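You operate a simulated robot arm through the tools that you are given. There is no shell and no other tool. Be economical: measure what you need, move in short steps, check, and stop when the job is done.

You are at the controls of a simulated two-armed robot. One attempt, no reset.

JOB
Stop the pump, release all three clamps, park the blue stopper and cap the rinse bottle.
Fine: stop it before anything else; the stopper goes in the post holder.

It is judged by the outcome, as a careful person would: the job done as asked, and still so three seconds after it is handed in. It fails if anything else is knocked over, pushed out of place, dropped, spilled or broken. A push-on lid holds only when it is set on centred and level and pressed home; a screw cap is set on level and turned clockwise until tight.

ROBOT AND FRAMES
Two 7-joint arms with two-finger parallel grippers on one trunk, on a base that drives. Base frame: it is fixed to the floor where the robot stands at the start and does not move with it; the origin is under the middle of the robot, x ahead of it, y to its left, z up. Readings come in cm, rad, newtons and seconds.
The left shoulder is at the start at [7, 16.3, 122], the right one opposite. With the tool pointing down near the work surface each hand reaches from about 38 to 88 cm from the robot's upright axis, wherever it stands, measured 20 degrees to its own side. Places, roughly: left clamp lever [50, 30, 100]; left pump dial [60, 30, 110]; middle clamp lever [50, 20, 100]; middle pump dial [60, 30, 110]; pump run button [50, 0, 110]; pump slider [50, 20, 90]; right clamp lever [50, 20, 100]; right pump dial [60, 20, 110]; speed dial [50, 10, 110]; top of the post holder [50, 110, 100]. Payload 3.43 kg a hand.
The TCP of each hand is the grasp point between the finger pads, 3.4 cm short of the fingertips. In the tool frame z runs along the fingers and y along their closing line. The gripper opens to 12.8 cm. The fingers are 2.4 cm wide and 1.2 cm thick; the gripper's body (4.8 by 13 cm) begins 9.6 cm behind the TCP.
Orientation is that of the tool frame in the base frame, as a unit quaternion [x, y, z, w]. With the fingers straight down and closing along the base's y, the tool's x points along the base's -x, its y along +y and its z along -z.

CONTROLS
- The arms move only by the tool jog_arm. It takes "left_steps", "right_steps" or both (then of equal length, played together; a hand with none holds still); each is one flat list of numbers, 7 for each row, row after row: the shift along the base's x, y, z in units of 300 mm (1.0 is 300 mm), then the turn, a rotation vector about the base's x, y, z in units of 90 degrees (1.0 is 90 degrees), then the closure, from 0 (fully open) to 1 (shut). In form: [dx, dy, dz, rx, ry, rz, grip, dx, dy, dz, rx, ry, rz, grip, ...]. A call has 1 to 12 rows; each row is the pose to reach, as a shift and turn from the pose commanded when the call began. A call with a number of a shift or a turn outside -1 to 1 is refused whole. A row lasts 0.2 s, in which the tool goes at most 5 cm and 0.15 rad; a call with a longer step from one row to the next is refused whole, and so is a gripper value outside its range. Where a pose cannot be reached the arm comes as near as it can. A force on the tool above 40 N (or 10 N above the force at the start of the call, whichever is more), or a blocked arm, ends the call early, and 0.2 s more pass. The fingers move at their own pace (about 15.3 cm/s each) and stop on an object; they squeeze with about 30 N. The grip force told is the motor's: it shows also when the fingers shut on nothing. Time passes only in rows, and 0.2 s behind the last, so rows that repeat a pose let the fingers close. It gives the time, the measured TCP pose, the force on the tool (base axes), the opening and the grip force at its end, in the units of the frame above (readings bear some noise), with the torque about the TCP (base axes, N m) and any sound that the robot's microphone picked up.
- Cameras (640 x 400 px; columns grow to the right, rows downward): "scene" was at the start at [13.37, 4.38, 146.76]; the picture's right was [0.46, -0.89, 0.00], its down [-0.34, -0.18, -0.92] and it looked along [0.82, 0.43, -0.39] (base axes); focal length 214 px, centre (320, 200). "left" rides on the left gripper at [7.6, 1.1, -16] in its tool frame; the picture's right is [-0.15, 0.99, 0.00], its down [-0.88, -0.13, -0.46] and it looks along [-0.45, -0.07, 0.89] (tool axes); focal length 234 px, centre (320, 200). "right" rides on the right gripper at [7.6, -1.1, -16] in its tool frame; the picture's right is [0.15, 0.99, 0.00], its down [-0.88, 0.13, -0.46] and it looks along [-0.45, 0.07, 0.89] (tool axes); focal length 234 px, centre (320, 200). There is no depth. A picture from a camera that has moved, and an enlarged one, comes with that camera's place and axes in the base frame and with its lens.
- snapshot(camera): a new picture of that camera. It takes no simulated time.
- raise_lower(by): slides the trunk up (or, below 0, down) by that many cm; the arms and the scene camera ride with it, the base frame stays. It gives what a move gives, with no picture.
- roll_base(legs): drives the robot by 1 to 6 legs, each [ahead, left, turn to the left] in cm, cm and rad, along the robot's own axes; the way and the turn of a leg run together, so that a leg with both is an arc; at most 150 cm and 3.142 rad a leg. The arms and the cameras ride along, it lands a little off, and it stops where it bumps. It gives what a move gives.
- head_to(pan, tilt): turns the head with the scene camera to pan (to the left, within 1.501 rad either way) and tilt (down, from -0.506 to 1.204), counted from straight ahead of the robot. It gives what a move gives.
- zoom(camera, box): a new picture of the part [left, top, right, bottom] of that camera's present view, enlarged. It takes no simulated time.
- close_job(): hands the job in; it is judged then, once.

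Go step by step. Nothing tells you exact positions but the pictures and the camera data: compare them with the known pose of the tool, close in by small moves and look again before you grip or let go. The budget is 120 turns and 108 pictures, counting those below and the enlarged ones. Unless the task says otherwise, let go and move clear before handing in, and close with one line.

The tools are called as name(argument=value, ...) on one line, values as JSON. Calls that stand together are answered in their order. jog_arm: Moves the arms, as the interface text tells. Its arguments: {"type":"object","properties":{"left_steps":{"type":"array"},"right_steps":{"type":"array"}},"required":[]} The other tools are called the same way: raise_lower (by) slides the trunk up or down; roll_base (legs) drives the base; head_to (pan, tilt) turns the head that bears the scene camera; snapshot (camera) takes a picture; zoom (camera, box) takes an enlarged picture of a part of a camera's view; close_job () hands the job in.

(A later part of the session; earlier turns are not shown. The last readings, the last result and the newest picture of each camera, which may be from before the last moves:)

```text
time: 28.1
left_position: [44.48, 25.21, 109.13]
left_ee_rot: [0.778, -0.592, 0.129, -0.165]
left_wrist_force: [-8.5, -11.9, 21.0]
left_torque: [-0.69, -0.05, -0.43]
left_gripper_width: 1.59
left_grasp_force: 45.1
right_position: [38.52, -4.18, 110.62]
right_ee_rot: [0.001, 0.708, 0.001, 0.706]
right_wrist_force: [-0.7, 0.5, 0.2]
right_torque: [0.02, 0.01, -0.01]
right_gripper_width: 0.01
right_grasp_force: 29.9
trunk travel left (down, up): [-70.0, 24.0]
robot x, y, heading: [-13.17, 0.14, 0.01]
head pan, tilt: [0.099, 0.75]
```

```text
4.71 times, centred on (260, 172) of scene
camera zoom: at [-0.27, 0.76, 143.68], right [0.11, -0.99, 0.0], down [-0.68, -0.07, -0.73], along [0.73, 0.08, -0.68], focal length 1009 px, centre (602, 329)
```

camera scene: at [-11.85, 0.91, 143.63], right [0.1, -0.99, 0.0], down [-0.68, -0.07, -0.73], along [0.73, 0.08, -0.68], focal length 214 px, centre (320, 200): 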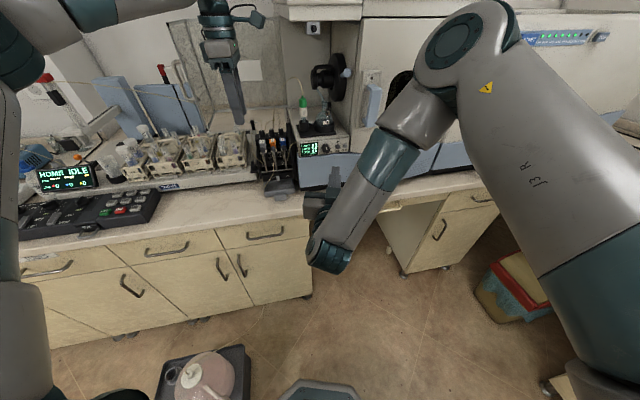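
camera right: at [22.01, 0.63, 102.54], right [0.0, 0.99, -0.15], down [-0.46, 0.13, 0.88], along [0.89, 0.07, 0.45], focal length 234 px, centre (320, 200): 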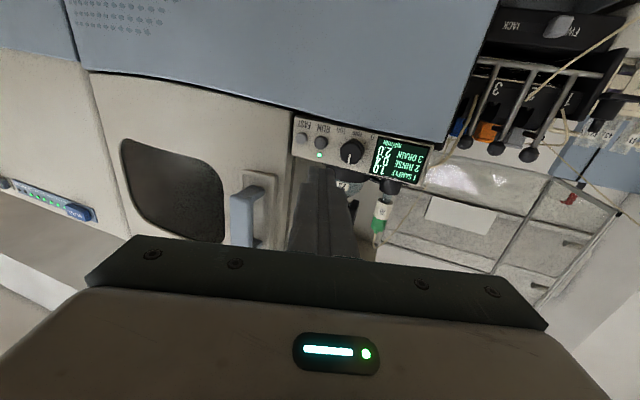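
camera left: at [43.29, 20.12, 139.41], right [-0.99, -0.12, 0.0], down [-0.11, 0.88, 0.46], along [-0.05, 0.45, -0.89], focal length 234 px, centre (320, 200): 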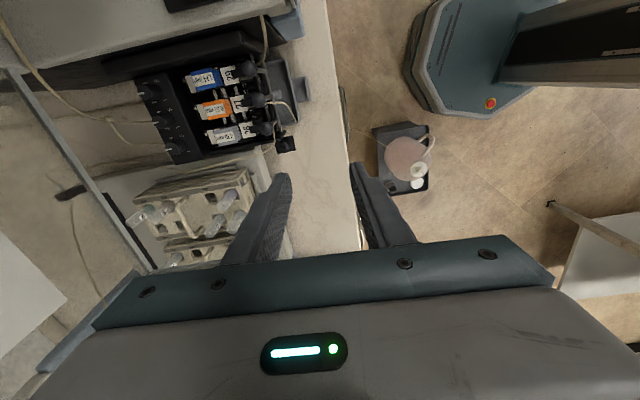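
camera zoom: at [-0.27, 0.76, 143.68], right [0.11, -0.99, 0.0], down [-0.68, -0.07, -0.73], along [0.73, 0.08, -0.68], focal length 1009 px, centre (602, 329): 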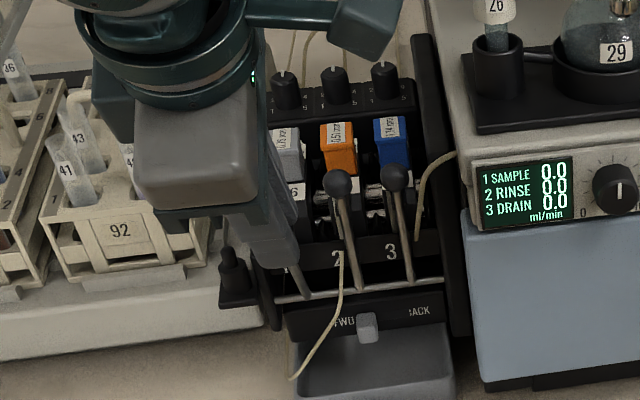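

The lever follows; the forces show its true pivot is about right under the ball's start point, some 10.4 cm down. I carry on along the corrected arc to about 56 degrees.

jog_arm(left_steps=[-0.0676, -0.0182, -0.0113, 0.023, -0.0859, 0, 1, -0.1162, -0.0313, -0.0477, 0.046, -0.1717, 0, 1, -0.1597, -0.043, -0.091, 0.0689, -0.2576, 0, 1, -0.1967, -0.053, -0.1403, 0.0919, -0.3435, 0, 1])

zoom(camera="scene", box=[200, 110, 320, 235])

```text
time: 29.0
left_position: [40.89, 24.08, 106.19]
left_ee_rot: [0.725, -0.554, 0.252, -0.323]
left_wrist_force: [-20.8, -7.1, 17.6]
left_torque: [-0.81, -0.03, -0.97]
left_gripper_width: 1.5
left_grasp_force: 45.0
left hand out of reach, approached as far as the arm can: row 3, 4
right_position: [38.6, -4.06, 110.78]
right_ee_rot: [-0.001, 0.708, 0.001, 0.706]
right_wrist_force: [0.4, -0.3, 0.1]
right_torque: [0.0, -0.02, 0.0]
right_gripper_width: 0.0
right_grasp_force: 29.8
trunk travel left (down, up): [-70.0, 24.0]
robot x, y, heading: [-13.36, -0.25, 0.012]
head pan, tilt: [0.099, 0.75]
stopped in row 4 (left hand): the force on the tool passed its limit at 55 N (the readings are from after the stop); the commanded pose is now the measured one
```

```text
3.20 times, centred on (260, 172) of scene
camera zoom: at [-0.26, 0.98, 143.69], right [0.11, -0.99, 0.0], down [-0.68, -0.07, -0.73], along [0.73, 0.08, -0.68], focal length 686 px, centre (512, 288)
```

zoom: 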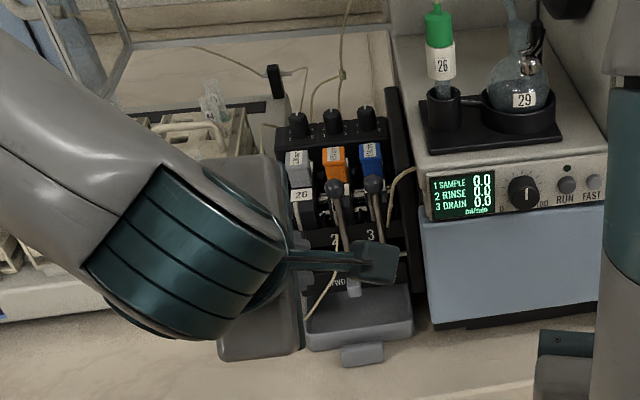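

The lever is over by about 46 degrees where the arm's reach ended the move. I open, draw back along the fingers, and see where the lever rests.

jog_arm(left_steps=[0, 0, 0, 0, 0, 0, 0.65, 0, 0, 0, 0, 0, 0, 0.65, -0.072, -0.02, 0.067, 0, 0, 0, 0.65, -0.144, -0.039, 0.134, 0, 0, 0, 0.65, -0.2, 0.0, 0.25, 0, 0, 0, 0.65, -0.25, 0.1, 0.35, 0, 0, 0, 0.65])

zoom(camera="scene", box=[200, 110, 320, 235])

zoom(camera="left", box=[170, 0, 450, 200])

```text
time: 30.4
left_position: [38.97, 27.17, 118.45]
left_ee_rot: [0.727, -0.552, 0.251, -0.323]
left_wrist_force: [0.0, 0.3, -0.3]
left_torque: [-0.01, -0.01, -0.06]
left_gripper_width: 4.46
left_grasp_force: 0.1
left hand out of reach, approached as far as the arm can: row 3, 4, 5, 6
right_position: [38.63, -3.7, 110.85]
right_ee_rot: [-0.001, 0.708, 0.0, 0.706]
right_wrist_force: [0.3, 0.2, 0.1]
right_torque: [-0.02, 0.0, -0.03]
right_gripper_width: 0.01
right_grasp_force: 29.9
trunk travel left (down, up): [-70.0, 24.0]
robot x, y, heading: [-13.15, 0.05, 0.012]
head pan, tilt: [0.099, 0.75]
```

```text
3.20 times, centred on (260, 172) of scene
camera zoom: at [-0.13, 1.41, 143.63], right [0.11, -0.99, 0.0], down [-0.68, -0.08, -0.73], along [0.73, 0.08, -0.68], focal length 686 px, centre (512, 288)
```

zoom: 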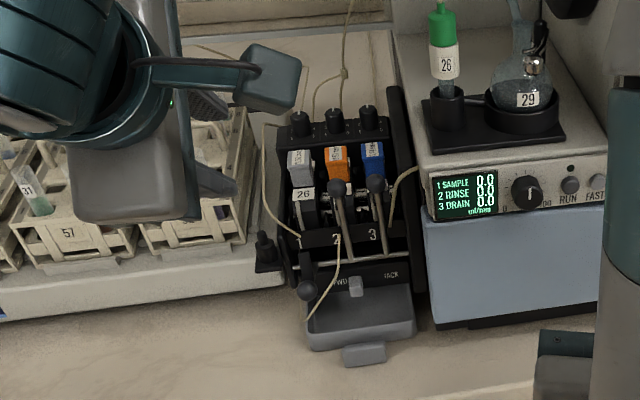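

```text
2.00 times, centred on (310, 100) of left
camera zoom: at [28.71, 16.65, 128.24], right [-0.67, -0.04, -0.74], down [-0.48, 0.79, 0.39], along [0.57, 0.62, -0.55], focal length 468 px, centre (340, 400)
```

zoom: 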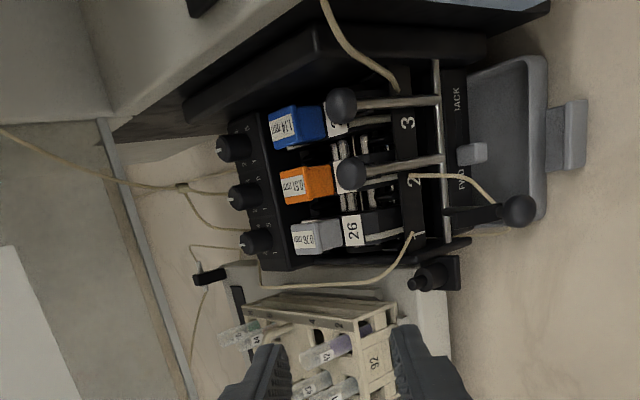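

Lever 1 has dropped fully forward: released. Now the same on lever 2, ball at about [50.7, 23.2, 107.2]: I bring the hand upright again above it.

jog_arm(left_steps=[0.065, -0.022, 0.0, -0.0232, 0.0866, 0, 0.65, 0.13, -0.044, 0.0, -0.0463, 0.1732, 0, 0.65, 0.195, -0.066, 0.0, -0.0695, 0.2598, 0, 0.65, 0.26, -0.089, -0.03, -0.0927, 0.3463, 0, 0.65, 0.325, -0.111, -0.06, -0.1158, 0.4329, 0, 0.65, 0.39, -0.133, -0.1, -0.139, 0.5195, 0, 0.65, 0.39, -0.133, -0.15, -0.139, 0.5195, 0, 0.65, 0.39, -0.133, -0.15, -0.139, 0.5195, 0, 0.65])

zoom(camera="left", box=[190, 80, 430, 260])

zoom(camera="scene", box=[230, 130, 330, 215])

```text
time: 32.2
left_position: [50.6, 23.02, 114.12]
left_ee_rot: [0.795, -0.606, -0.001, 0.001]
left_wrist_force: [0.1, 0.7, -0.2]
left_torque: [-0.03, 0.04, 0.02]
left_gripper_width: 4.51
left_grasp_force: 0.1
right_position: [38.98, -3.89, 110.53]
right_ee_rot: [-0.001, 0.709, 0.001, 0.706]
right_wrist_force: [-0.1, -0.4, 0.1]
right_torque: [0.04, 0.0, -0.02]
right_gripper_width: 0.0
right_grasp_force: 30.4
trunk travel left (down, up): [-70.0, 24.0]
robot x, y, heading: [-13.2, -0.42, 0.008]
head pan, tilt: [0.099, 0.75]
```

```text
2.22 times, centred on (310, 170) of left
camera zoom: at [51.63, 15.55, 130.01], right [-0.99, -0.12, 0.0], down [-0.11, 0.88, 0.46], along [-0.06, 0.45, -0.89], focal length 520 px, centre (342, 267)
```

zoom: 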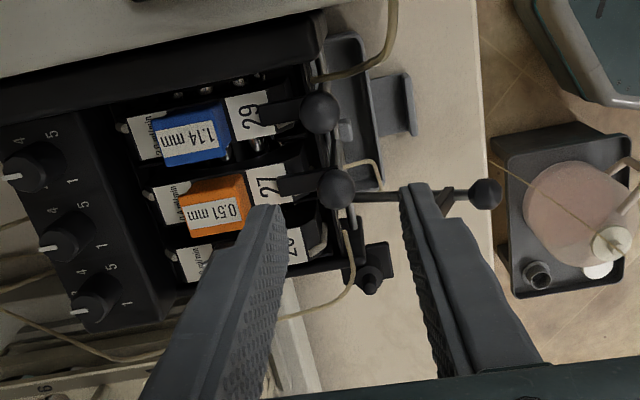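

```text
4.71 times, centred on (280, 172) of scene
camera zoom: at [0.16, 1.07, 143.61], right [0.11, -0.99, 0.0], down [-0.68, -0.08, -0.73], along [0.73, 0.08, -0.68], focal length 1009 px, centre (508, 329)
```

zoom: 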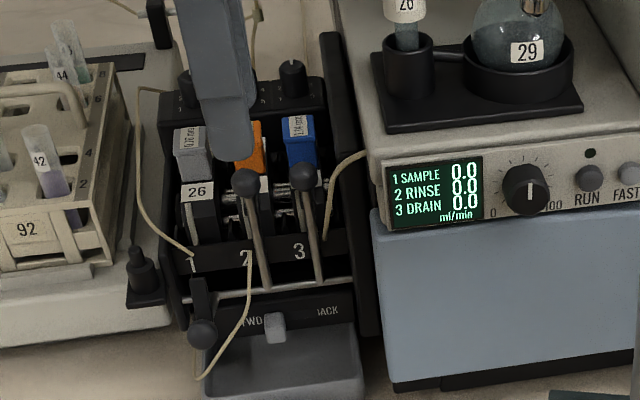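

Alignment with ball 2 matches the first one. I descend and grip.

jog_arm(left_steps=[0.005, 0.0, -0.065, 0, 0, 0, 0.65, 0.005, 0.0, -0.13, 0, 0, 0, 0.65, 0.005, 0.0, -0.13, 0, 0, 0, 1, 0.005, 0.0, -0.13, 0, 0, 0, 1])

```text
time: 33.2
left_position: [50.86, 22.98, 110.1]
left_ee_rot: [0.796, -0.606, -0.003, 0.001]
left_wrist_force: [-1.9, 0.5, -3.5]
left_torque: [0.02, 0.12, -0.02]
left_gripper_width: 1.61
left_grasp_force: 44.8
right_position: [38.75, -3.96, 110.7]
right_ee_rot: [-0.001, 0.709, 0.001, 0.705]
right_wrist_force: [0.5, 0.1, 0.1]
right_torque: [-0.02, 0.02, -0.02]
right_gripper_width: 0.02
right_grasp_force: 30.2
trunk travel left (down, up): [-70.0, 24.0]
robot x, y, heading: [-12.87, 0.1, 0.011]
head pan, tilt: [0.099, 0.75]
```

Ball 2 is held (1.6 cm, as before). I swing it along the same arc.

jog_arm(left_steps=[-0.058, -0.0156, -0.0043, 0.023, -0.0859, 0, 1, -0.1146, -0.0309, -0.0167, 0.046, -0.1717, 0, 1, -0.169, -0.0455, -0.0373, 0.0689, -0.2576, 0, 1, -0.2202, -0.0593, -0.0653, 0.0919, -0.3435, 0, 1, -0.2669, -0.0719, -0.1007, 0.1149, -0.4293, 0, 1, -0.2988, -0.0805, -0.1313, 0.1321, -0.4937, 0, 1])

```text
time: 34.6
left_position: [41.99, 20.27, 106.27]
left_ee_rot: [0.733, -0.559, 0.239, -0.306]
left_wrist_force: [8.3, -7.2, -5.6]
left_torque: [-0.04, 0.05, -0.05]
left_gripper_width: 1.53
left_grasp_force: 45.0
right_position: [39.1, -4.0, 110.53]
right_ee_rot: [-0.001, 0.71, 0.001, 0.705]
right_wrist_force: [0.4, -0.1, -0.6]
right_torque: [-0.03, 0.0, -0.02]
right_gripper_width: 0.02
right_grasp_force: 29.9
trunk travel left (down, up): [-70.0, 24.0]
robot x, y, heading: [-13.07, -0.22, 0.011]
head pan, tilt: [0.099, 0.75]
```

I open and draw back as before, then check lever 2.

jog_arm(left_steps=[0, 0, 0, 0, 0, 0, 0.65, 0, 0, 0, 0, 0, 0, 0.65, -0.05, -0.014, 0.067, 0, 0, 0, 0.65, -0.1, -0.028, 0.15, 0, 0, 0, 0.65, -0.1, 0.0, 0.28, 0, 0, 0, 0.65, -0.1, 0.02, 0.4, 0, 0, 0, 0.65])

zoom(camera="scene", box=[200, 110, 330, 235])

```text
time: 36.0
left_position: [38.83, 21.11, 118.46]
left_ee_rot: [0.733, -0.558, 0.238, -0.307]
left_wrist_force: [1.1, 0.8, 0.3]
left_torque: [0.01, 0.01, 0.0]
left_gripper_width: 4.45
left_grasp_force: 0.0
right_position: [38.81, -3.94, 110.59]
right_ee_rot: [-0.001, 0.709, 0.0, 0.705]
right_wrist_force: [-0.1, -0.6, 0.1]
right_torque: [-0.01, -0.01, 0.0]
right_gripper_width: 0.04
right_grasp_force: 29.8
trunk travel left (down, up): [-70.0, 24.0]
robot x, y, heading: [-13.41, 0.02, 0.016]
head pan, tilt: [0.099, 0.75]
```

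```text
3.20 times, centred on (265, 172) of scene
camera zoom: at [-0.02, 1.07, 143.62], right [0.11, -0.99, 0.0], down [-0.68, -0.07, -0.73], along [0.73, 0.08, -0.68], focal length 686 px, centre (496, 288)
```

zoom: 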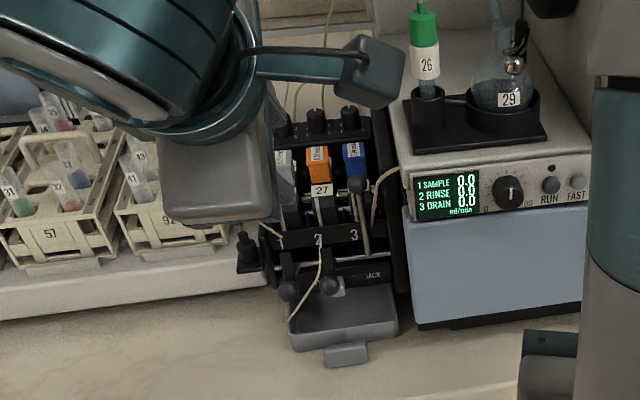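

Lever 2 is down too. For lever 3 the hand's camera would come near the green-capped bottle, so I first bring the hand upright clear to the left, then lean it 25 degrees away from the bottle.

jog_arm(left_steps=[0.04, 0.016, 0.003, -0.0219, 0.0818, 0, 0.65, 0.08, 0.032, 0.007, -0.0438, 0.1636, 0, 0.65, 0.12, 0.048, 0.01, -0.0657, 0.2454, 0, 0.65, 0.16, 0.065, 0.013, -0.0875, 0.3271, 0, 0.65, 0.2, 0.081, 0.017, -0.1094, 0.4089, 0, 0.65, 0.24, 0.097, 0.05, -0.1313, 0.4907, 0, 0.65])

jog_arm(left_steps=[0, 0, 0, -0.089, -0.024, 0, 0.65, 0, 0, 0, -0.178, -0.048, 0, 0.65, 0, 0, 0, -0.268, -0.072, 0, 0.65, 0, 0, 0, -0.268, -0.072, 0, 0.65])

zoom(camera="left", box=[160, 0, 480, 220])

snapshot(camera="scene")

```text
time: 37.4
left_position: [46.33, 24.09, 119.83]
left_ee_rot: [0.795, -0.606, -0.001, 0.002]
left_wrist_force: [0.3, 0.4, 0.8]
left_torque: [0.0, 0.02, -0.02]
left_gripper_width: 4.47
left_grasp_force: 0.1
right_position: [39.11, -3.86, 110.56]
right_ee_rot: [0.0, 0.709, 0.0, 0.705]
right_wrist_force: [0.3, 0.3, -0.7]
right_torque: [0.01, 0.03, -0.03]
right_gripper_width: 0.02
right_grasp_force: 29.9
trunk travel left (down, up): [-70.0, 24.0]
robot x, y, heading: [-13.3, 0.12, 0.008]
head pan, tilt: [0.099, 0.75]
```

```text
time: 38.4
left_position: [45.99, 24.01, 119.85]
left_ee_rot: [0.777, -0.591, 0.172, 0.132]
left_wrist_force: [0.5, 0.0, -0.2]
left_torque: [-0.01, 0.01, 0.02]
left_gripper_width: 4.48
left_grasp_force: 0.0
right_position: [38.96, -4.0, 110.63]
right_ee_rot: [0.0, 0.709, 0.0, 0.706]
right_wrist_force: [0.0, 0.2, 0.8]
right_torque: [-0.04, -0.03, 0.03]
right_gripper_width: 0.03
right_grasp_force: 29.9
trunk travel left (down, up): [-70.0, 24.0]
robot x, y, heading: [-13.24, 0.16, 0.005]
head pan, tilt: [0.099, 0.75]
```

```text
1.82 times, centred on (320, 110) of left
camera zoom: at [45.05, 23.62, 137.46], right [-0.99, -0.14, -0.06], down [-0.14, 0.99, 0.04], along [0.05, 0.05, -1.0], focal length 426 px, centre (320, 364)
```

zoom: 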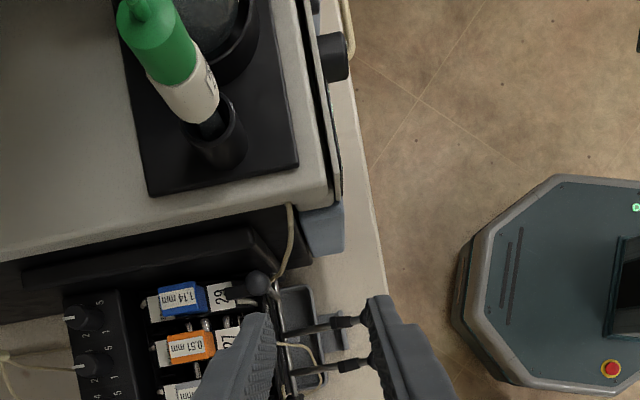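

```text
64 pictures are left
camera scene: at [0.2, 1.02, 143.61], right [0.11, -0.99, 0.0], down [-0.68, -0.07, -0.73], along [0.73, 0.08, -0.68], focal length 214 px, centre (320, 200)
```

scene: 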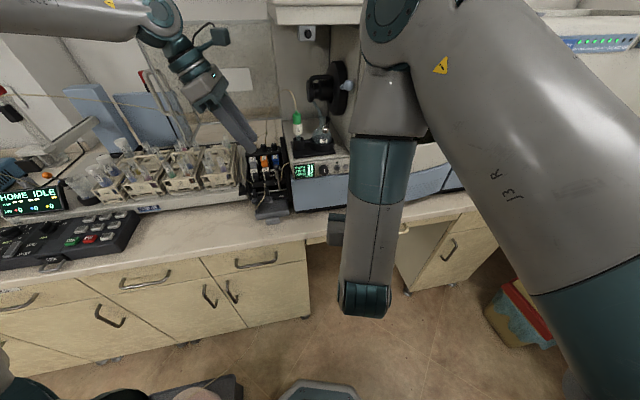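

The lean works and the bottle (about [53.8, 13.2]) will be clear. Ball 3 is near [51.8, 19.8, 107.2]; I go to a spot 4 cm short of it along the fingers.

jog_arm(left_steps=[0.1, -0.02, -0.05, 0, 0, 0, 0.65, 0.17, -0.047, -0.13, 0, 0, 0, 0.65, 0.17, -0.047, -0.21, 0, 0, 0, 0.65, 0.17, -0.047, -0.21, 0, 0, 0, 0.65])

zoom(camera="left", box=[190, 60, 430, 240])

zoom(camera="scene", box=[220, 90, 330, 215])

```text
time: 39.4
left_position: [50.62, 22.7, 113.61]
left_ee_rot: [0.777, -0.591, 0.171, 0.131]
left_wrist_force: [0.5, -0.5, 0.2]
left_torque: [-0.01, 0.0, -0.01]
left_gripper_width: 4.46
left_grasp_force: 0.1
right_position: [38.9, -3.97, 110.55]
right_ee_rot: [-0.001, 0.709, 0.001, 0.705]
right_wrist_force: [-0.2, -0.2, -0.9]
right_torque: [0.02, 0.01, 0.0]
right_gripper_width: 0.0
right_grasp_force: 30.0
trunk travel left (down, up): [-70.0, 24.0]
robot x, y, heading: [-13.34, 0.08, 0.014]
head pan, tilt: [0.099, 0.75]
```

```text
2.22 times, centred on (310, 150) of left
camera zoom: at [49.69, 22.41, 131.07], right [-0.99, -0.14, -0.06], down [-0.14, 0.99, 0.04], along [0.05, 0.05, -1.0], focal length 520 px, centre (342, 311)
```

zoom: 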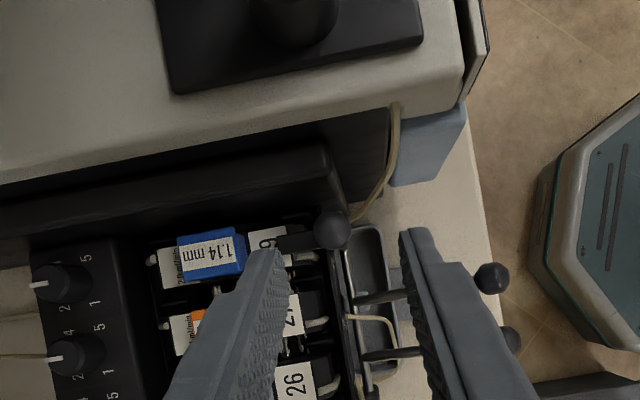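

```text
3.20 times, centred on (275, 152) of scene
camera zoom: at [0.19, 1.05, 143.61], right [0.11, -0.99, 0.0], down [-0.68, -0.07, -0.73], along [0.73, 0.08, -0.68], focal length 686 px, centre (464, 352)
```

zoom: 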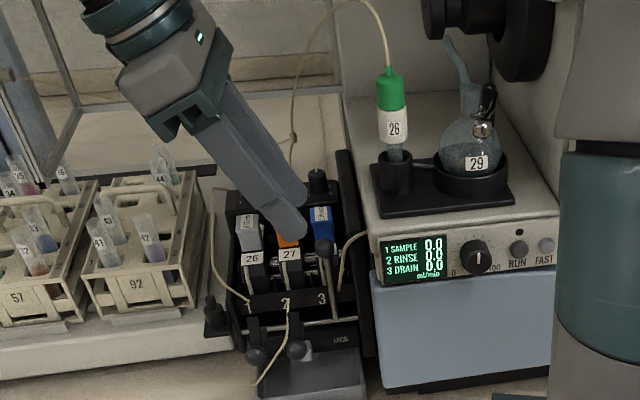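

Confirmed: ball 3 at [51.8, 19.9, 107.3]. I slide down along the fingers and grip.

jog_arm(left_steps=[0.02, -0.025, -0.06, 0, 0, 0, 0.65, 0.029, -0.055, -0.12, 0, 0, 0, 0.65, 0.029, -0.055, -0.12, 0, 0, 0, 1, 0.029, -0.055, -0.12, 0, 0, 0, 1])

zoom(camera="left", box=[230, 90, 410, 220])

```text
time: 40.4
left_position: [51.71, 21.0, 109.97]
left_ee_rot: [0.777, -0.591, 0.17, 0.133]
left_wrist_force: [-6.1, -2.8, -7.5]
left_torque: [-0.19, 0.26, -0.06]
left_gripper_width: 1.66
left_grasp_force: 45.0
right_position: [39.0, -4.0, 110.68]
right_ee_rot: [-0.001, 0.709, 0.0, 0.705]
right_wrist_force: [0.0, -0.5, -0.1]
right_torque: [-0.02, 0.01, -0.02]
right_gripper_width: 0.02
right_grasp_force: 29.9
trunk travel left (down, up): [-70.0, 24.0]
robot x, y, heading: [-13.12, -0.21, 0.009]
head pan, tilt: [0.099, 0.75]
```

```text
3.08 times, centred on (320, 155) of left
camera zoom: at [50.75, 20.68, 127.49], right [-0.99, -0.13, -0.06], down [-0.14, 0.99, 0.04], along [0.05, 0.05, -1.0], focal length 720 px, centre (320, 338)
```

zoom: 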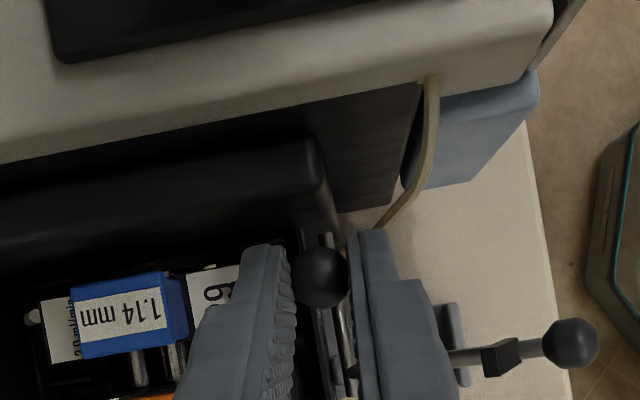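

Held. I swing lever 3 along the same arc.

jog_arm(left_steps=[-0.0565, -0.0152, -0.0041, 0.023, -0.0859, 0, 1, -0.1118, -0.0301, -0.0163, 0.046, -0.1717, 0, 1, -0.165, -0.0444, -0.0363, 0.0689, -0.2576, 0, 1, -0.215, -0.0579, -0.0638, 0.0919, -0.3435, 0, 1, -0.2608, -0.0702, -0.0983, 0.1149, -0.4293, 0, 1, -0.2917, -0.0785, -0.1283, 0.1321, -0.4937, 0, 1])

jog_arm(left_steps=[0, 0, 0, 0, 0, 0, 0.65, 0, 0, 0, 0, 0, 0, 0.65, -0.05, 0.03, 0.067, 0, 0, 0, 0.65, -0.1, 0.06, 0.15, 0, 0, 0, 0.65, -0.1, 0.1, 0.28, 0, 0, 0, 0.65, -0.1, 0.13, 0.4, 0, 0, 0, 0.65])

zoom(camera="scene", box=[200, 110, 330, 235])

```text
time: 41.8
left_position: [43.03, 18.52, 106.18]
left_ee_rot: [0.664, -0.61, 0.392, -0.181]
left_wrist_force: [-0.2, -0.1, 0.5]
left_torque: [0.04, -0.01, 0.04]
left_gripper_width: 0.02
left_grasp_force: 33.2
right_position: [38.88, -3.97, 110.69]
right_ee_rot: [-0.001, 0.709, 0.001, 0.706]
right_wrist_force: [0.4, 0.2, -0.2]
right_torque: [-0.01, 0.02, 0.02]
right_gripper_width: 0.0
right_grasp_force: 30.1
trunk travel left (down, up): [-70.0, 24.0]
robot x, y, heading: [-13.68, -0.29, 0.013]
head pan, tilt: [0.099, 0.75]
```

```text
time: 43.2
left_position: [40.04, 22.22, 118.33]
left_ee_rot: [0.664, -0.612, 0.39, -0.18]
left_wrist_force: [-0.5, -0.6, 0.2]
left_torque: [-0.04, 0.0, -0.03]
left_gripper_width: 4.47
left_grasp_force: 0.0
left hand out of reach, approached as far as the arm can: row 3, 4, 5
right_position: [38.86, -3.89, 110.67]
right_ee_rot: [0.0, 0.708, 0.0, 0.706]
right_wrist_force: [0.3, 0.4, 0.0]
right_torque: [0.02, -0.01, 0.01]
right_gripper_width: 0.05
right_grasp_force: 30.2
trunk travel left (down, up): [-70.0, 24.0]
robot x, y, heading: [-13.26, 0.34, 0.012]
head pan, tilt: [0.099, 0.75]
```

```text
3.20 times, centred on (265, 172) of scene
camera zoom: at [-0.02, 1.1, 143.63], right [0.11, -0.99, 0.0], down [-0.68, -0.08, -0.73], along [0.73, 0.08, -0.68], focal length 686 px, centre (496, 288)
```

zoom: 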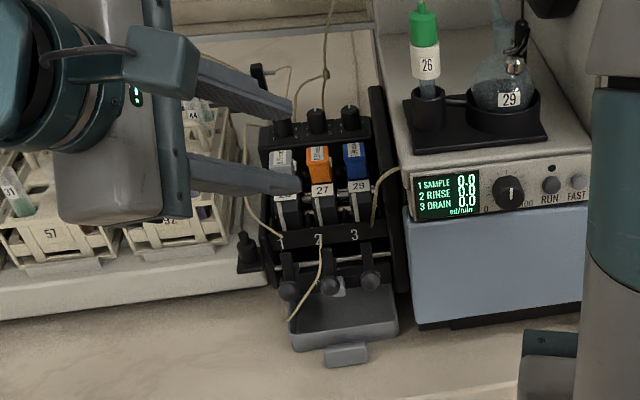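

All three clamps are down. The stopper is near [37.7, 102.6, 105], but a floor tray with a bottle stands at about [-5, 57], so I back away first and look along the way left.

roll_base(legs=[[-50, 0, 0]])

head_to(pan=0.95, tilt=0.75)

snapshot(camera="scene")

```text
time: 46.1
left_position: [-9.75, 21.88, 118.14]
left_ee_rot: [0.665, -0.611, 0.391, -0.181]
left_wrist_force: [0.3, -0.8, 0.0]
left_torque: [0.0, 0.02, 0.04]
left_gripper_width: 4.49
left_grasp_force: 0.2
right_position: [-11.0, -4.41, 110.56]
right_ee_rot: [-0.003, 0.709, 0.002, 0.705]
right_wrist_force: [0.4, -0.3, -0.1]
right_torque: [0.0, 0.01, 0.0]
right_gripper_width: 0.0
right_grasp_force: 30.5
trunk travel left (down, up): [-70.0, 24.0]
robot x, y, heading: [-63.22, -0.48, 0.012]
head pan, tilt: [0.099, 0.75]
```

```text
time: 47.3
left_position: [-9.85, 21.75, 118.18]
left_ee_rot: [0.665, -0.61, 0.391, -0.181]
left_wrist_force: [0.1, -0.2, -0.7]
left_torque: [-0.03, -0.03, 0.02]
left_gripper_width: 4.47
left_grasp_force: 0.0
right_position: [-11.05, -4.34, 110.58]
right_ee_rot: [-0.002, 0.709, 0.002, 0.706]
right_wrist_force: [-0.9, 1.2, 0.1]
right_torque: [-0.02, 0.01, 0.02]
right_gripper_width: 0.0
right_grasp_force: 29.5
trunk travel left (down, up): [-70.0, 24.0]
robot x, y, heading: [-63.42, -0.72, 0.014]
head pan, tilt: [0.949, 0.75]
```

```text
59 pictures are left
camera scene: at [-53.35, 6.37, 143.62], right [0.82, -0.57, 0.0], down [-0.39, -0.56, -0.73], along [0.42, 0.6, -0.68], focal length 214 px, centre (320, 200)
```

scene: 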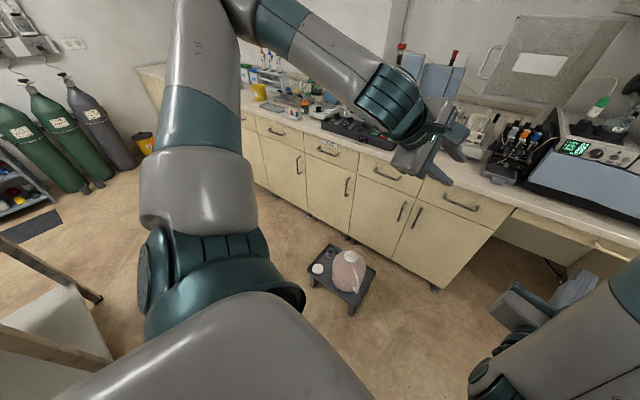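

The tray spans roughly x -20..29, y 36..84. Driving left at x = -63 passes behind it; I go 118 cm left and look again.

roll_base(legs=[[0, 118, 0]])

head_to(pan=-0.1, tilt=0.6)

snapshot(camera="scene")

```text
time: 53.1
left_position: [-12.59, 137.17, 118.2]
left_ee_rot: [0.669, -0.606, 0.39, -0.184]
left_wrist_force: [0.8, 0.1, -1.0]
left_torque: [0.0, -0.01, 0.03]
left_gripper_width: 4.47
left_grasp_force: 0.2
right_position: [-13.44, 111.07, 110.6]
right_ee_rot: [-0.007, 0.709, 0.007, 0.706]
right_wrist_force: [-0.3, -0.3, 0.1]
right_torque: [-0.04, -0.03, 0.02]
right_gripper_width: 0.0
right_grasp_force: 30.3
trunk travel left (down, up): [-70.0, 24.0]
robot x, y, heading: [-65.49, 113.76, 0.027]
head pan, tilt: [0.949, 0.75]
```

```text
time: 54.4
left_position: [-12.56, 137.26, 118.24]
left_ee_rot: [0.669, -0.605, 0.39, -0.184]
left_wrist_force: [0.1, 0.5, 0.2]
left_torque: [-0.02, 0.03, -0.01]
left_gripper_width: 4.49
left_grasp_force: 0.0
right_position: [-13.35, 111.08, 110.53]
right_ee_rot: [-0.006, 0.709, 0.006, 0.705]
right_wrist_force: [-0.5, 0.6, -0.3]
right_torque: [0.02, 0.0, 0.0]
right_gripper_width: 0.02
right_grasp_force: 29.6
trunk travel left (down, up): [-70.0, 24.0]
robot x, y, heading: [-65.68, 114.32, 0.025]
head pan, tilt: [-0.099, 0.6]
```

```text
58 pictures are left
camera scene: at [-51.64, 113.83, 144.9], right [-0.07, -1.0, 0.0], down [-0.56, 0.04, -0.82], along [0.82, -0.06, -0.57], focal length 214 px, centre (320, 200)
```

scene: 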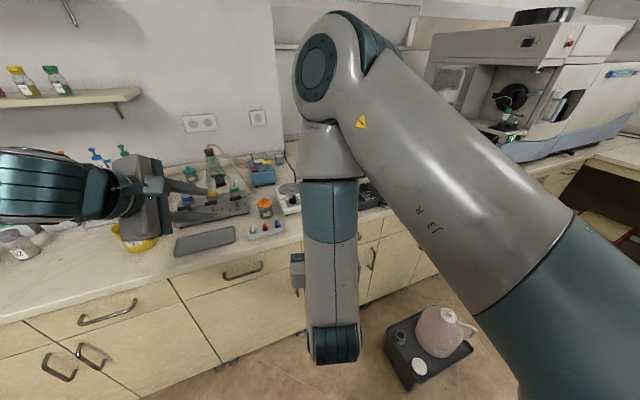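

The bench edge runs obliquely (about x = 5 at y = 117). I tuck the right hand back to fingers-down at the right so that the head can see the work area, and go a little nearer.

jog_arm(right_steps=[-0.02, -0.06, 0.06, 0, 0.0909, 0, 0.8, -0.04, -0.12, 0.12, 0, 0.1818, 0, 0.6, -0.06, -0.18, 0.18, 0, 0.2727, 0, 0.5, -0.08, -0.24, 0.24, 0, 0.3636, 0, 0.4, -0.1, -0.3, 0.3, 0, 0.4545, 0, 0.4, -0.12, -0.36, 0.36, 0, 0.5454, 0, 0.4, -0.14, -0.42, 0.42, 0, 0.6363, 0, 0.4, -0.16, -0.48, 0.48, 0, 0.7272, 0, 0.4, -0.18, -0.54, 0.54, 0, 0.8181, 0, 0.4, -0.2, -0.6, 0.6, 0, 0.909, 0, 0.4, -0.22, -0.66, 0.66, 0, 1.0, 0, 0.4, -0.22, -0.66, 0.66, 0, 1.0, 0, 0.4])

roll_base(legs=[[25, 0, 0]])

snapshot(camera="scene")

```text
time: 57.0
left_position: [-12.48, 137.22, 118.24]
left_ee_rot: [0.668, -0.606, 0.39, -0.183]
left_wrist_force: [-0.1, 0.3, -0.6]
left_torque: [0.0, 0.0, 0.0]
left_gripper_width: 4.48
left_grasp_force: 0.0
right_position: [-20.25, 91.4, 130.55]
right_ee_rot: [0.0, 1.0, 0.008, -0.003]
right_wrist_force: [-0.5, -0.1, 0.3]
right_torque: [-0.01, -0.01, 0.01]
right_gripper_width: 7.66
right_grasp_force: 0.0
right hand out of reach, approached as far as the arm can: row 1, 2, 3, 4, 5
trunk travel left (down, up): [-70.0, 24.0]
robot x, y, heading: [-65.56, 114.12, 0.025]
head pan, tilt: [-0.099, 0.6]
```

```text
time: 58.9
left_position: [12.68, 137.89, 118.19]
left_ee_rot: [0.669, -0.605, 0.391, -0.185]
left_wrist_force: [0.1, 0.3, 0.1]
left_torque: [0.01, -0.01, 0.0]
left_gripper_width: 4.47
left_grasp_force: 0.1
right_position: [5.0, 91.9, 130.5]
right_ee_rot: [0.0, 1.0, 0.008, -0.002]
right_wrist_force: [-0.4, 0.0, 0.8]
right_torque: [0.02, -0.05, -0.02]
right_gripper_width: 7.71
right_grasp_force: 0.1
trunk travel left (down, up): [-70.0, 24.0]
robot x, y, heading: [-40.39, 114.56, 0.024]
head pan, tilt: [-0.099, 0.6]
```

```text
57 pictures are left
camera scene: at [-26.5, 114.46, 144.92], right [-0.07, -1.0, 0.0], down [-0.56, 0.04, -0.83], along [0.82, -0.06, -0.56], focal length 214 px, centre (320, 200)
```

scene: 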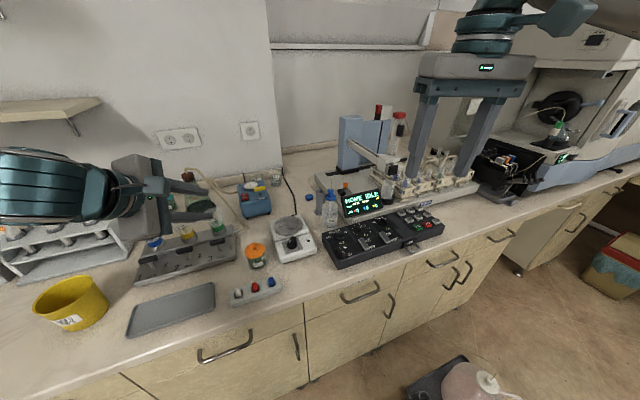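

Now the area is in plain view. I zoom on the stopper, its bottle, the holders and the little tray of coloured caps.

zoom(camera="scene", box=[270, 150, 430, 260])

zoom(camera="scene", box=[120, 170, 320, 320])

zoom(camera="scene", box=[300, 170, 360, 220])

```text
3.64 times, centred on (350, 205) of scene
camera zoom: at [-26.5, 114.46, 144.92], right [-0.07, -1.0, 0.0], down [-0.56, 0.04, -0.83], along [0.82, -0.06, -0.56], focal length 780 px, centre (211, 182)
```

zoom: 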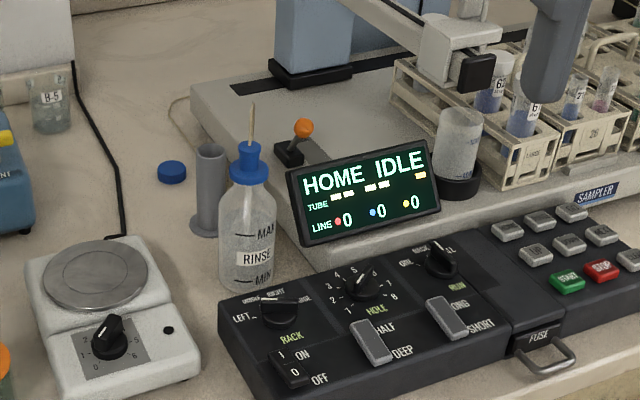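

```text
2.67 times, centred on (220, 245) of scene
camera zoom: at [-26.5, 114.46, 144.92], right [-0.07, -1.0, 0.0], down [-0.56, 0.04, -0.83], along [0.82, -0.06, -0.56], focal length 572 px, centre (587, 80)
```

zoom: 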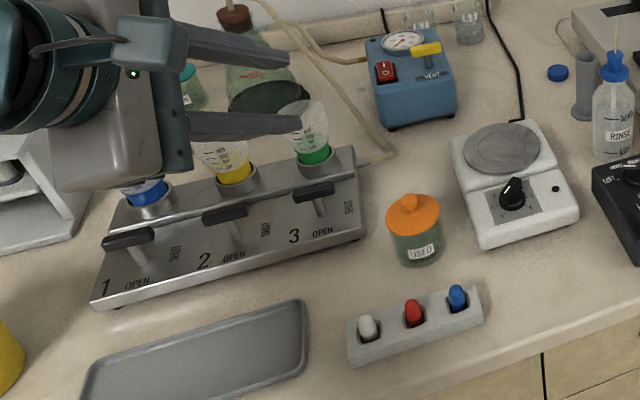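

```text
8.00 times, centred on (330, 195) of scene
camera zoom: at [-26.5, 114.46, 144.92], right [-0.07, -1.0, 0.0], down [-0.56, 0.04, -0.83], along [0.82, -0.06, -0.56], focal length 1716 px, centre (240, 240)
```

zoom: 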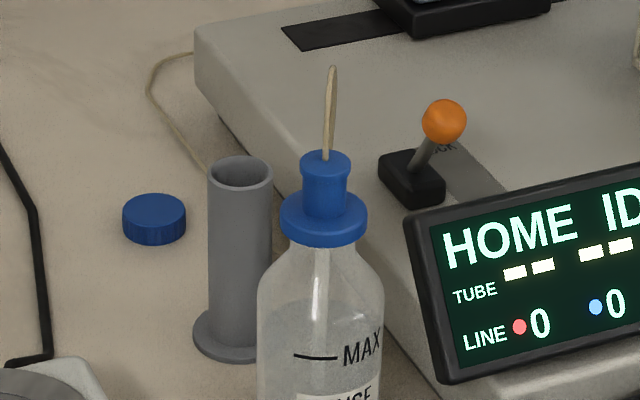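

Clear now: the RINSE bottle wears the blue stopper with a dip tube, the grey post holder stands just left of it, and the blue cap lies left of that. I lift the left hand out of the way and come 10 cm nearer to work with the right.

jog_arm(left_steps=[-0.05, 0.0, 0.1, 0, 0, 0, 0.6, -0.1, 0.0, 0.2, 0, 0, 0, 0.6, -0.2, 0.0, 0.3, 0, 0, 0, 0.6, -0.25, 0.0, 0.4, 0, 0, 0, 0.6])

roll_base(legs=[[10, -4, 0]])

snapshot(camera="right")

```text
time: 59.9
left_position: [5.07, 137.96, 130.34]
left_ee_rot: [0.668, -0.607, 0.39, -0.184]
left_wrist_force: [-0.4, 0.7, 0.7]
left_torque: [-0.01, 0.0, 0.02]
left_gripper_width: 5.11
left_grasp_force: 0.1
right_position: [5.0, 91.82, 130.51]
right_ee_rot: [0.0, 1.0, 0.01, -0.002]
right_wrist_force: [-0.2, -0.6, 0.4]
right_torque: [0.03, -0.04, 0.03]
right_gripper_width: 7.68
right_grasp_force: 0.0
trunk travel left (down, up): [-70.0, 24.0]
robot x, y, heading: [-40.36, 114.73, 0.028]
head pan, tilt: [-0.099, 0.6]
```

```text
time: 61.0
left_position: [15.31, 134.29, 130.23]
left_ee_rot: [0.668, -0.606, 0.39, -0.184]
left_wrist_force: [-1.0, -0.1, 0.3]
left_torque: [0.01, -0.03, 0.0]
left_gripper_width: 5.12
left_grasp_force: 0.0
right_position: [15.18, 88.34, 130.56]
right_ee_rot: [0.0, 1.0, 0.009, -0.001]
right_wrist_force: [0.5, -1.2, -1.0]
right_torque: [0.0, -0.01, -0.03]
right_gripper_width: 7.66
right_grasp_force: 0.1
trunk travel left (down, up): [-70.0, 24.0]
robot x, y, heading: [-29.87, 110.86, 0.025]
head pan, tilt: [-0.099, 0.6]
```

```text
53 pictures are left
camera right: at [7.7, 86.96, 146.46], right [-0.15, 0.99, 0.02], down [0.88, 0.12, 0.45], along [0.45, 0.08, -0.89], focal length 234 px, centre (320, 200)
```

right: 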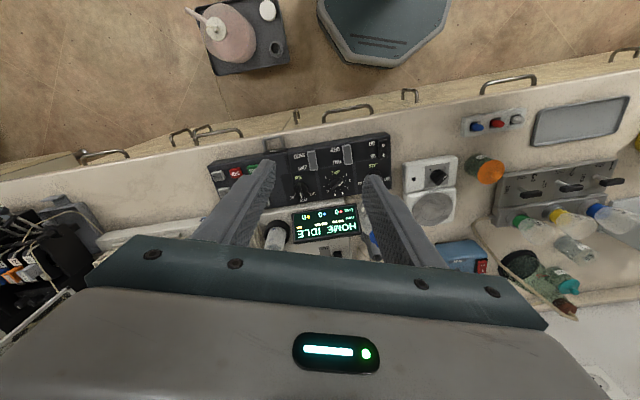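

I need a top view of the stopper. I bring the right hand over it, high, turned so that the fingers close fore-and-aft (the post holder is too near on the side).

jog_arm(right_steps=[0.05, 0.054, -0.008, 0, 0, -0.091, 0.4, 0.1, 0.108, -0.016, 0, 0, -0.182, 0.4, 0.16, 0.161, -0.024, 0, 0, -0.273, 0.4, 0.23, 0.215, -0.03, 0, 0, -0.364, 0.4, 0.29, 0.269, -0.04, 0, 0, -0.455, 0.4, 0.35, 0.322, -0.05, 0, 0, -0.546, 0.4, 0.42, 0.376, -0.055, 0, 0, -0.637, 0.4, 0.48, 0.429, -0.06, 0, 0, -0.728, 0.4, 0.55, 0.483, -0.07, 0, 0, -0.819, 0.4, 0.62, 0.537, -0.075, 0, 0, -0.91, 0.4, 0.69, 0.59, -0.08, 0, 0, -1.0, 0.4, 0.69, 0.59, -0.08, 0, 0, -1.0, 0.4])

snapshot(camera="right")

snapshot(camera="scene")

```text
time: 63.6
left_position: [15.51, 134.26, 130.43]
left_ee_rot: [0.668, -0.606, 0.39, -0.183]
left_wrist_force: [0.6, 0.3, 0.3]
left_torque: [0.06, 0.0, -0.01]
left_gripper_width: 5.13
left_grasp_force: 0.0
right_position: [36.32, 106.13, 127.97]
right_ee_rot: [0.707, 0.707, 0.007, 0.004]
right_wrist_force: [0.6, 0.5, -0.2]
right_torque: [0.03, 0.03, 0.0]
right_gripper_width: 7.69
right_grasp_force: 0.0
trunk travel left (down, up): [-70.0, 24.0]
robot x, y, heading: [-30.38, 110.92, 0.025]
head pan, tilt: [-0.099, 0.6]
```

```text
52 pictures are left
camera right: at [34.84, 113.59, 144.16], right [0.99, 0.14, 0.02], down [0.12, -0.88, 0.45], along [0.08, -0.45, -0.89], focal length 234 px, centre (320, 200)
```

right: 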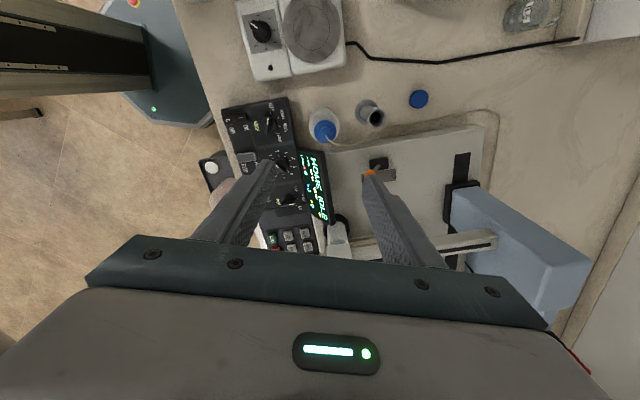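

```text
51 pictures are left
camera scene: at [-16.23, 110.74, 144.91], right [-0.07, -1.0, 0.0], down [-0.56, 0.04, -0.83], along [0.82, -0.06, -0.56], focal length 214 px, centre (320, 200)
```

scene: 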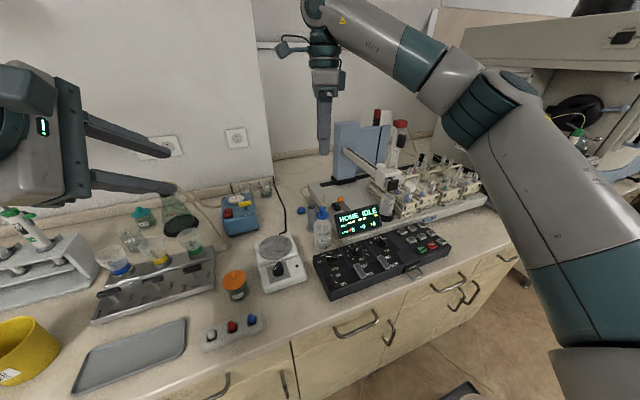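

The top view shows stopper, holder and cap in a row. I zoom both cameras to triangulate.

zoom(camera="right", box=[280, 70, 460, 190])

zoom(camera="scene", box=[280, 190, 360, 260])

```text
3.33 times, centred on (370, 130) of right
camera zoom: at [34.84, 113.59, 144.16], right [0.99, 0.14, 0.02], down [0.12, -0.88, 0.45], along [0.08, -0.45, -0.89], focal length 781 px, centre (153, 433)
```

zoom: 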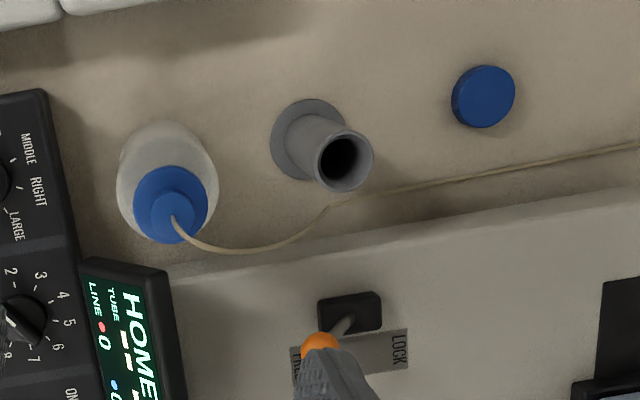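

```text
5.71 times, centred on (320, 225) of scene
camera zoom: at [-16.23, 110.74, 144.91], right [-0.07, -1.0, 0.0], down [-0.56, 0.04, -0.83], along [0.82, -0.06, -0.56], focal length 1226 px, centre (320, 57)
```

zoom: 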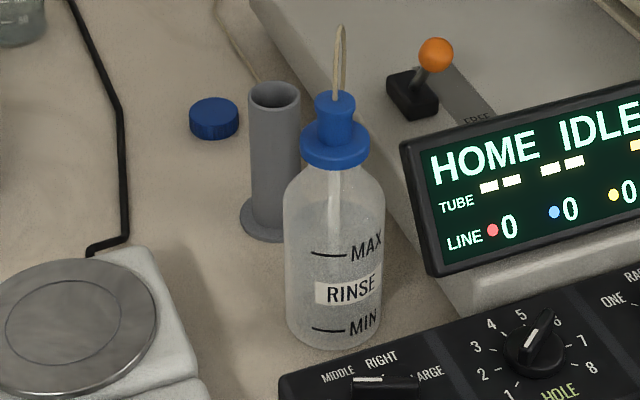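

Triangulated: stopper top [37.6, 106.0, 105.2] (flange at about 102.3), holder top [47.1, 109.0, 99.0], cap top [57.7, 113.1, 89.2]. The display's corner is on one side and the hose leaves toward +x, so I turn the fingers by 30 degrees to pass between both, and come down to z 113.

jog_arm(right_steps=[0.02, 0, -0.1, 0, 0, 0.083, 0.65, 0.043, -0.003, -0.2, 0, 0, 0.167, 0.68, 0.043, -0.003, -0.3, 0, 0, 0.25, 0.68, 0.043, -0.003, -0.4, 0, 0, 0.333, 0.68, 0.043, -0.003, -0.48, 0, 0, 0.333, 0.68, 0.043, -0.003, -0.48, 0, 0, 0.333, 0.68])

zoom(camera="right", box=[220, 60, 440, 220])

zoom(camera="scene", box=[280, 160, 370, 250])

```text
time: 65.0
left_position: [15.6, 134.35, 130.42]
left_ee_rot: [0.668, -0.606, 0.39, -0.183]
left_wrist_force: [0.9, -0.4, -0.1]
left_torque: [-0.03, -0.02, 0.02]
left_gripper_width: 5.11
left_grasp_force: 0.1
right_position: [37.62, 105.97, 113.68]
right_ee_rot: [0.501, 0.866, 0.008, 0.003]
right_wrist_force: [0.2, -0.8, 0.4]
right_torque: [0.0, -0.01, -0.01]
right_gripper_width: 4.07
right_grasp_force: 0.1
trunk travel left (down, up): [-70.0, 24.0]
robot x, y, heading: [-29.94, 111.14, 0.03]
head pan, tilt: [-0.099, 0.6]
```

```text
2.50 times, centred on (330, 140) of right
camera zoom: at [32.6, 111.82, 129.67], right [0.78, 0.62, 0.02], down [0.55, -0.7, 0.45], along [0.3, -0.35, -0.89], focal length 585 px, centre (295, 350)
```

zoom: 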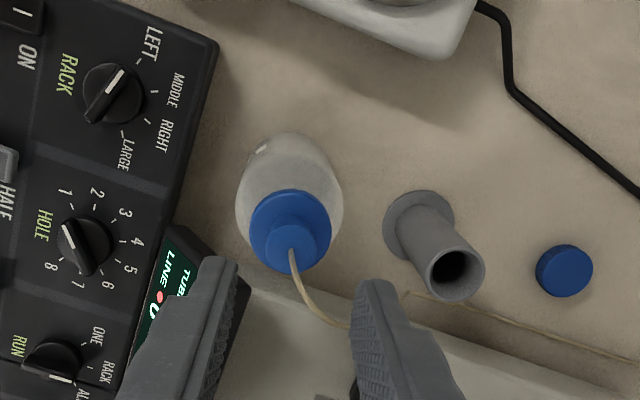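

```text
4.44 times, centred on (325, 205) of scene
camera zoom: at [-16.23, 110.85, 144.91], right [-0.07, -1.0, 0.0], down [-0.56, 0.04, -0.83], along [0.82, -0.06, -0.56], focal length 953 px, centre (298, 178)
```

zoom: 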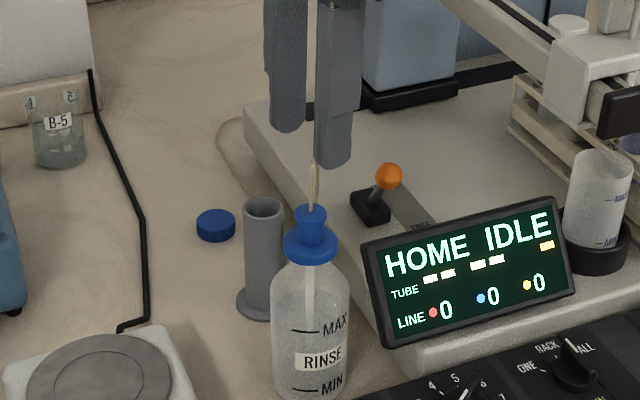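

Aligned within 2 mm. I narrow the opening to 3.6 cm, lower until the tips stand just above the flange, and close on the stem.

jog_arm(right_steps=[0, 0.005, -0.08, 0, 0, 0, 0.72, 0, 0.006, -0.16, 0, 0, 0, 0.72, 0, 0.006, -0.22, 0, 0, 0, 0.72, 0, 0.006, -0.25, 0, 0, 0, 0.72, 0, 0.006, -0.25, 0, 0, 0, 1, 0, 0.006, -0.25, 0, 0, 0, 1])

zoom(camera="scene", box=[280, 160, 370, 250])

zoom(camera="right", box=[240, 80, 420, 220])

```text
time: 66.5
left_position: [15.59, 134.26, 130.37]
left_ee_rot: [0.668, -0.607, 0.39, -0.183]
left_wrist_force: [-0.6, -0.1, -0.3]
left_torque: [0.0, 0.0, 0.03]
left_gripper_width: 5.14
left_grasp_force: 0.0
right_position: [37.31, 105.9, 105.97]
right_ee_rot: [0.5, 0.866, 0.008, 0.002]
right_wrist_force: [-1.2, -0.2, 0.0]
right_torque: [-0.01, -0.02, 0.03]
right_gripper_width: 1.83
right_grasp_force: 29.8
trunk travel left (down, up): [-70.0, 24.0]
robot x, y, heading: [-30.15, 110.77, 0.025]
head pan, tilt: [-0.099, 0.6]
```

```text
4.44 times, centred on (325, 205) of scene
camera zoom: at [-16.18, 110.82, 144.9], right [-0.07, -1.0, 0.0], down [-0.56, 0.04, -0.82], along [0.82, -0.06, -0.57], focal length 953 px, centre (298, 178)
```

zoom: 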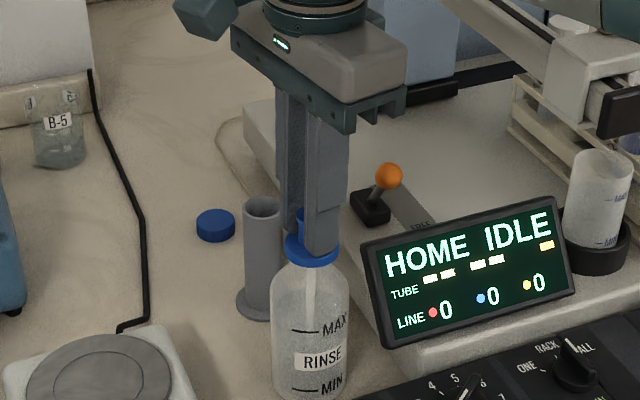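

```text
2.86 times, centred on (330, 150) of right
camera zoom: at [32.32, 111.78, 121.92], right [0.78, 0.62, 0.02], down [0.55, -0.7, 0.45], along [0.29, -0.35, -0.89], focal length 669 px, centre (291, 343)
```

zoom: 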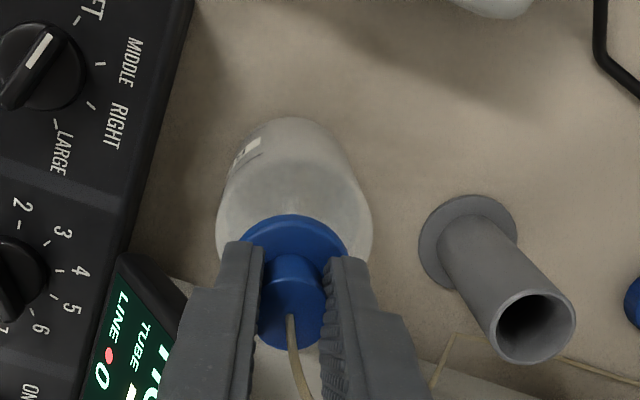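

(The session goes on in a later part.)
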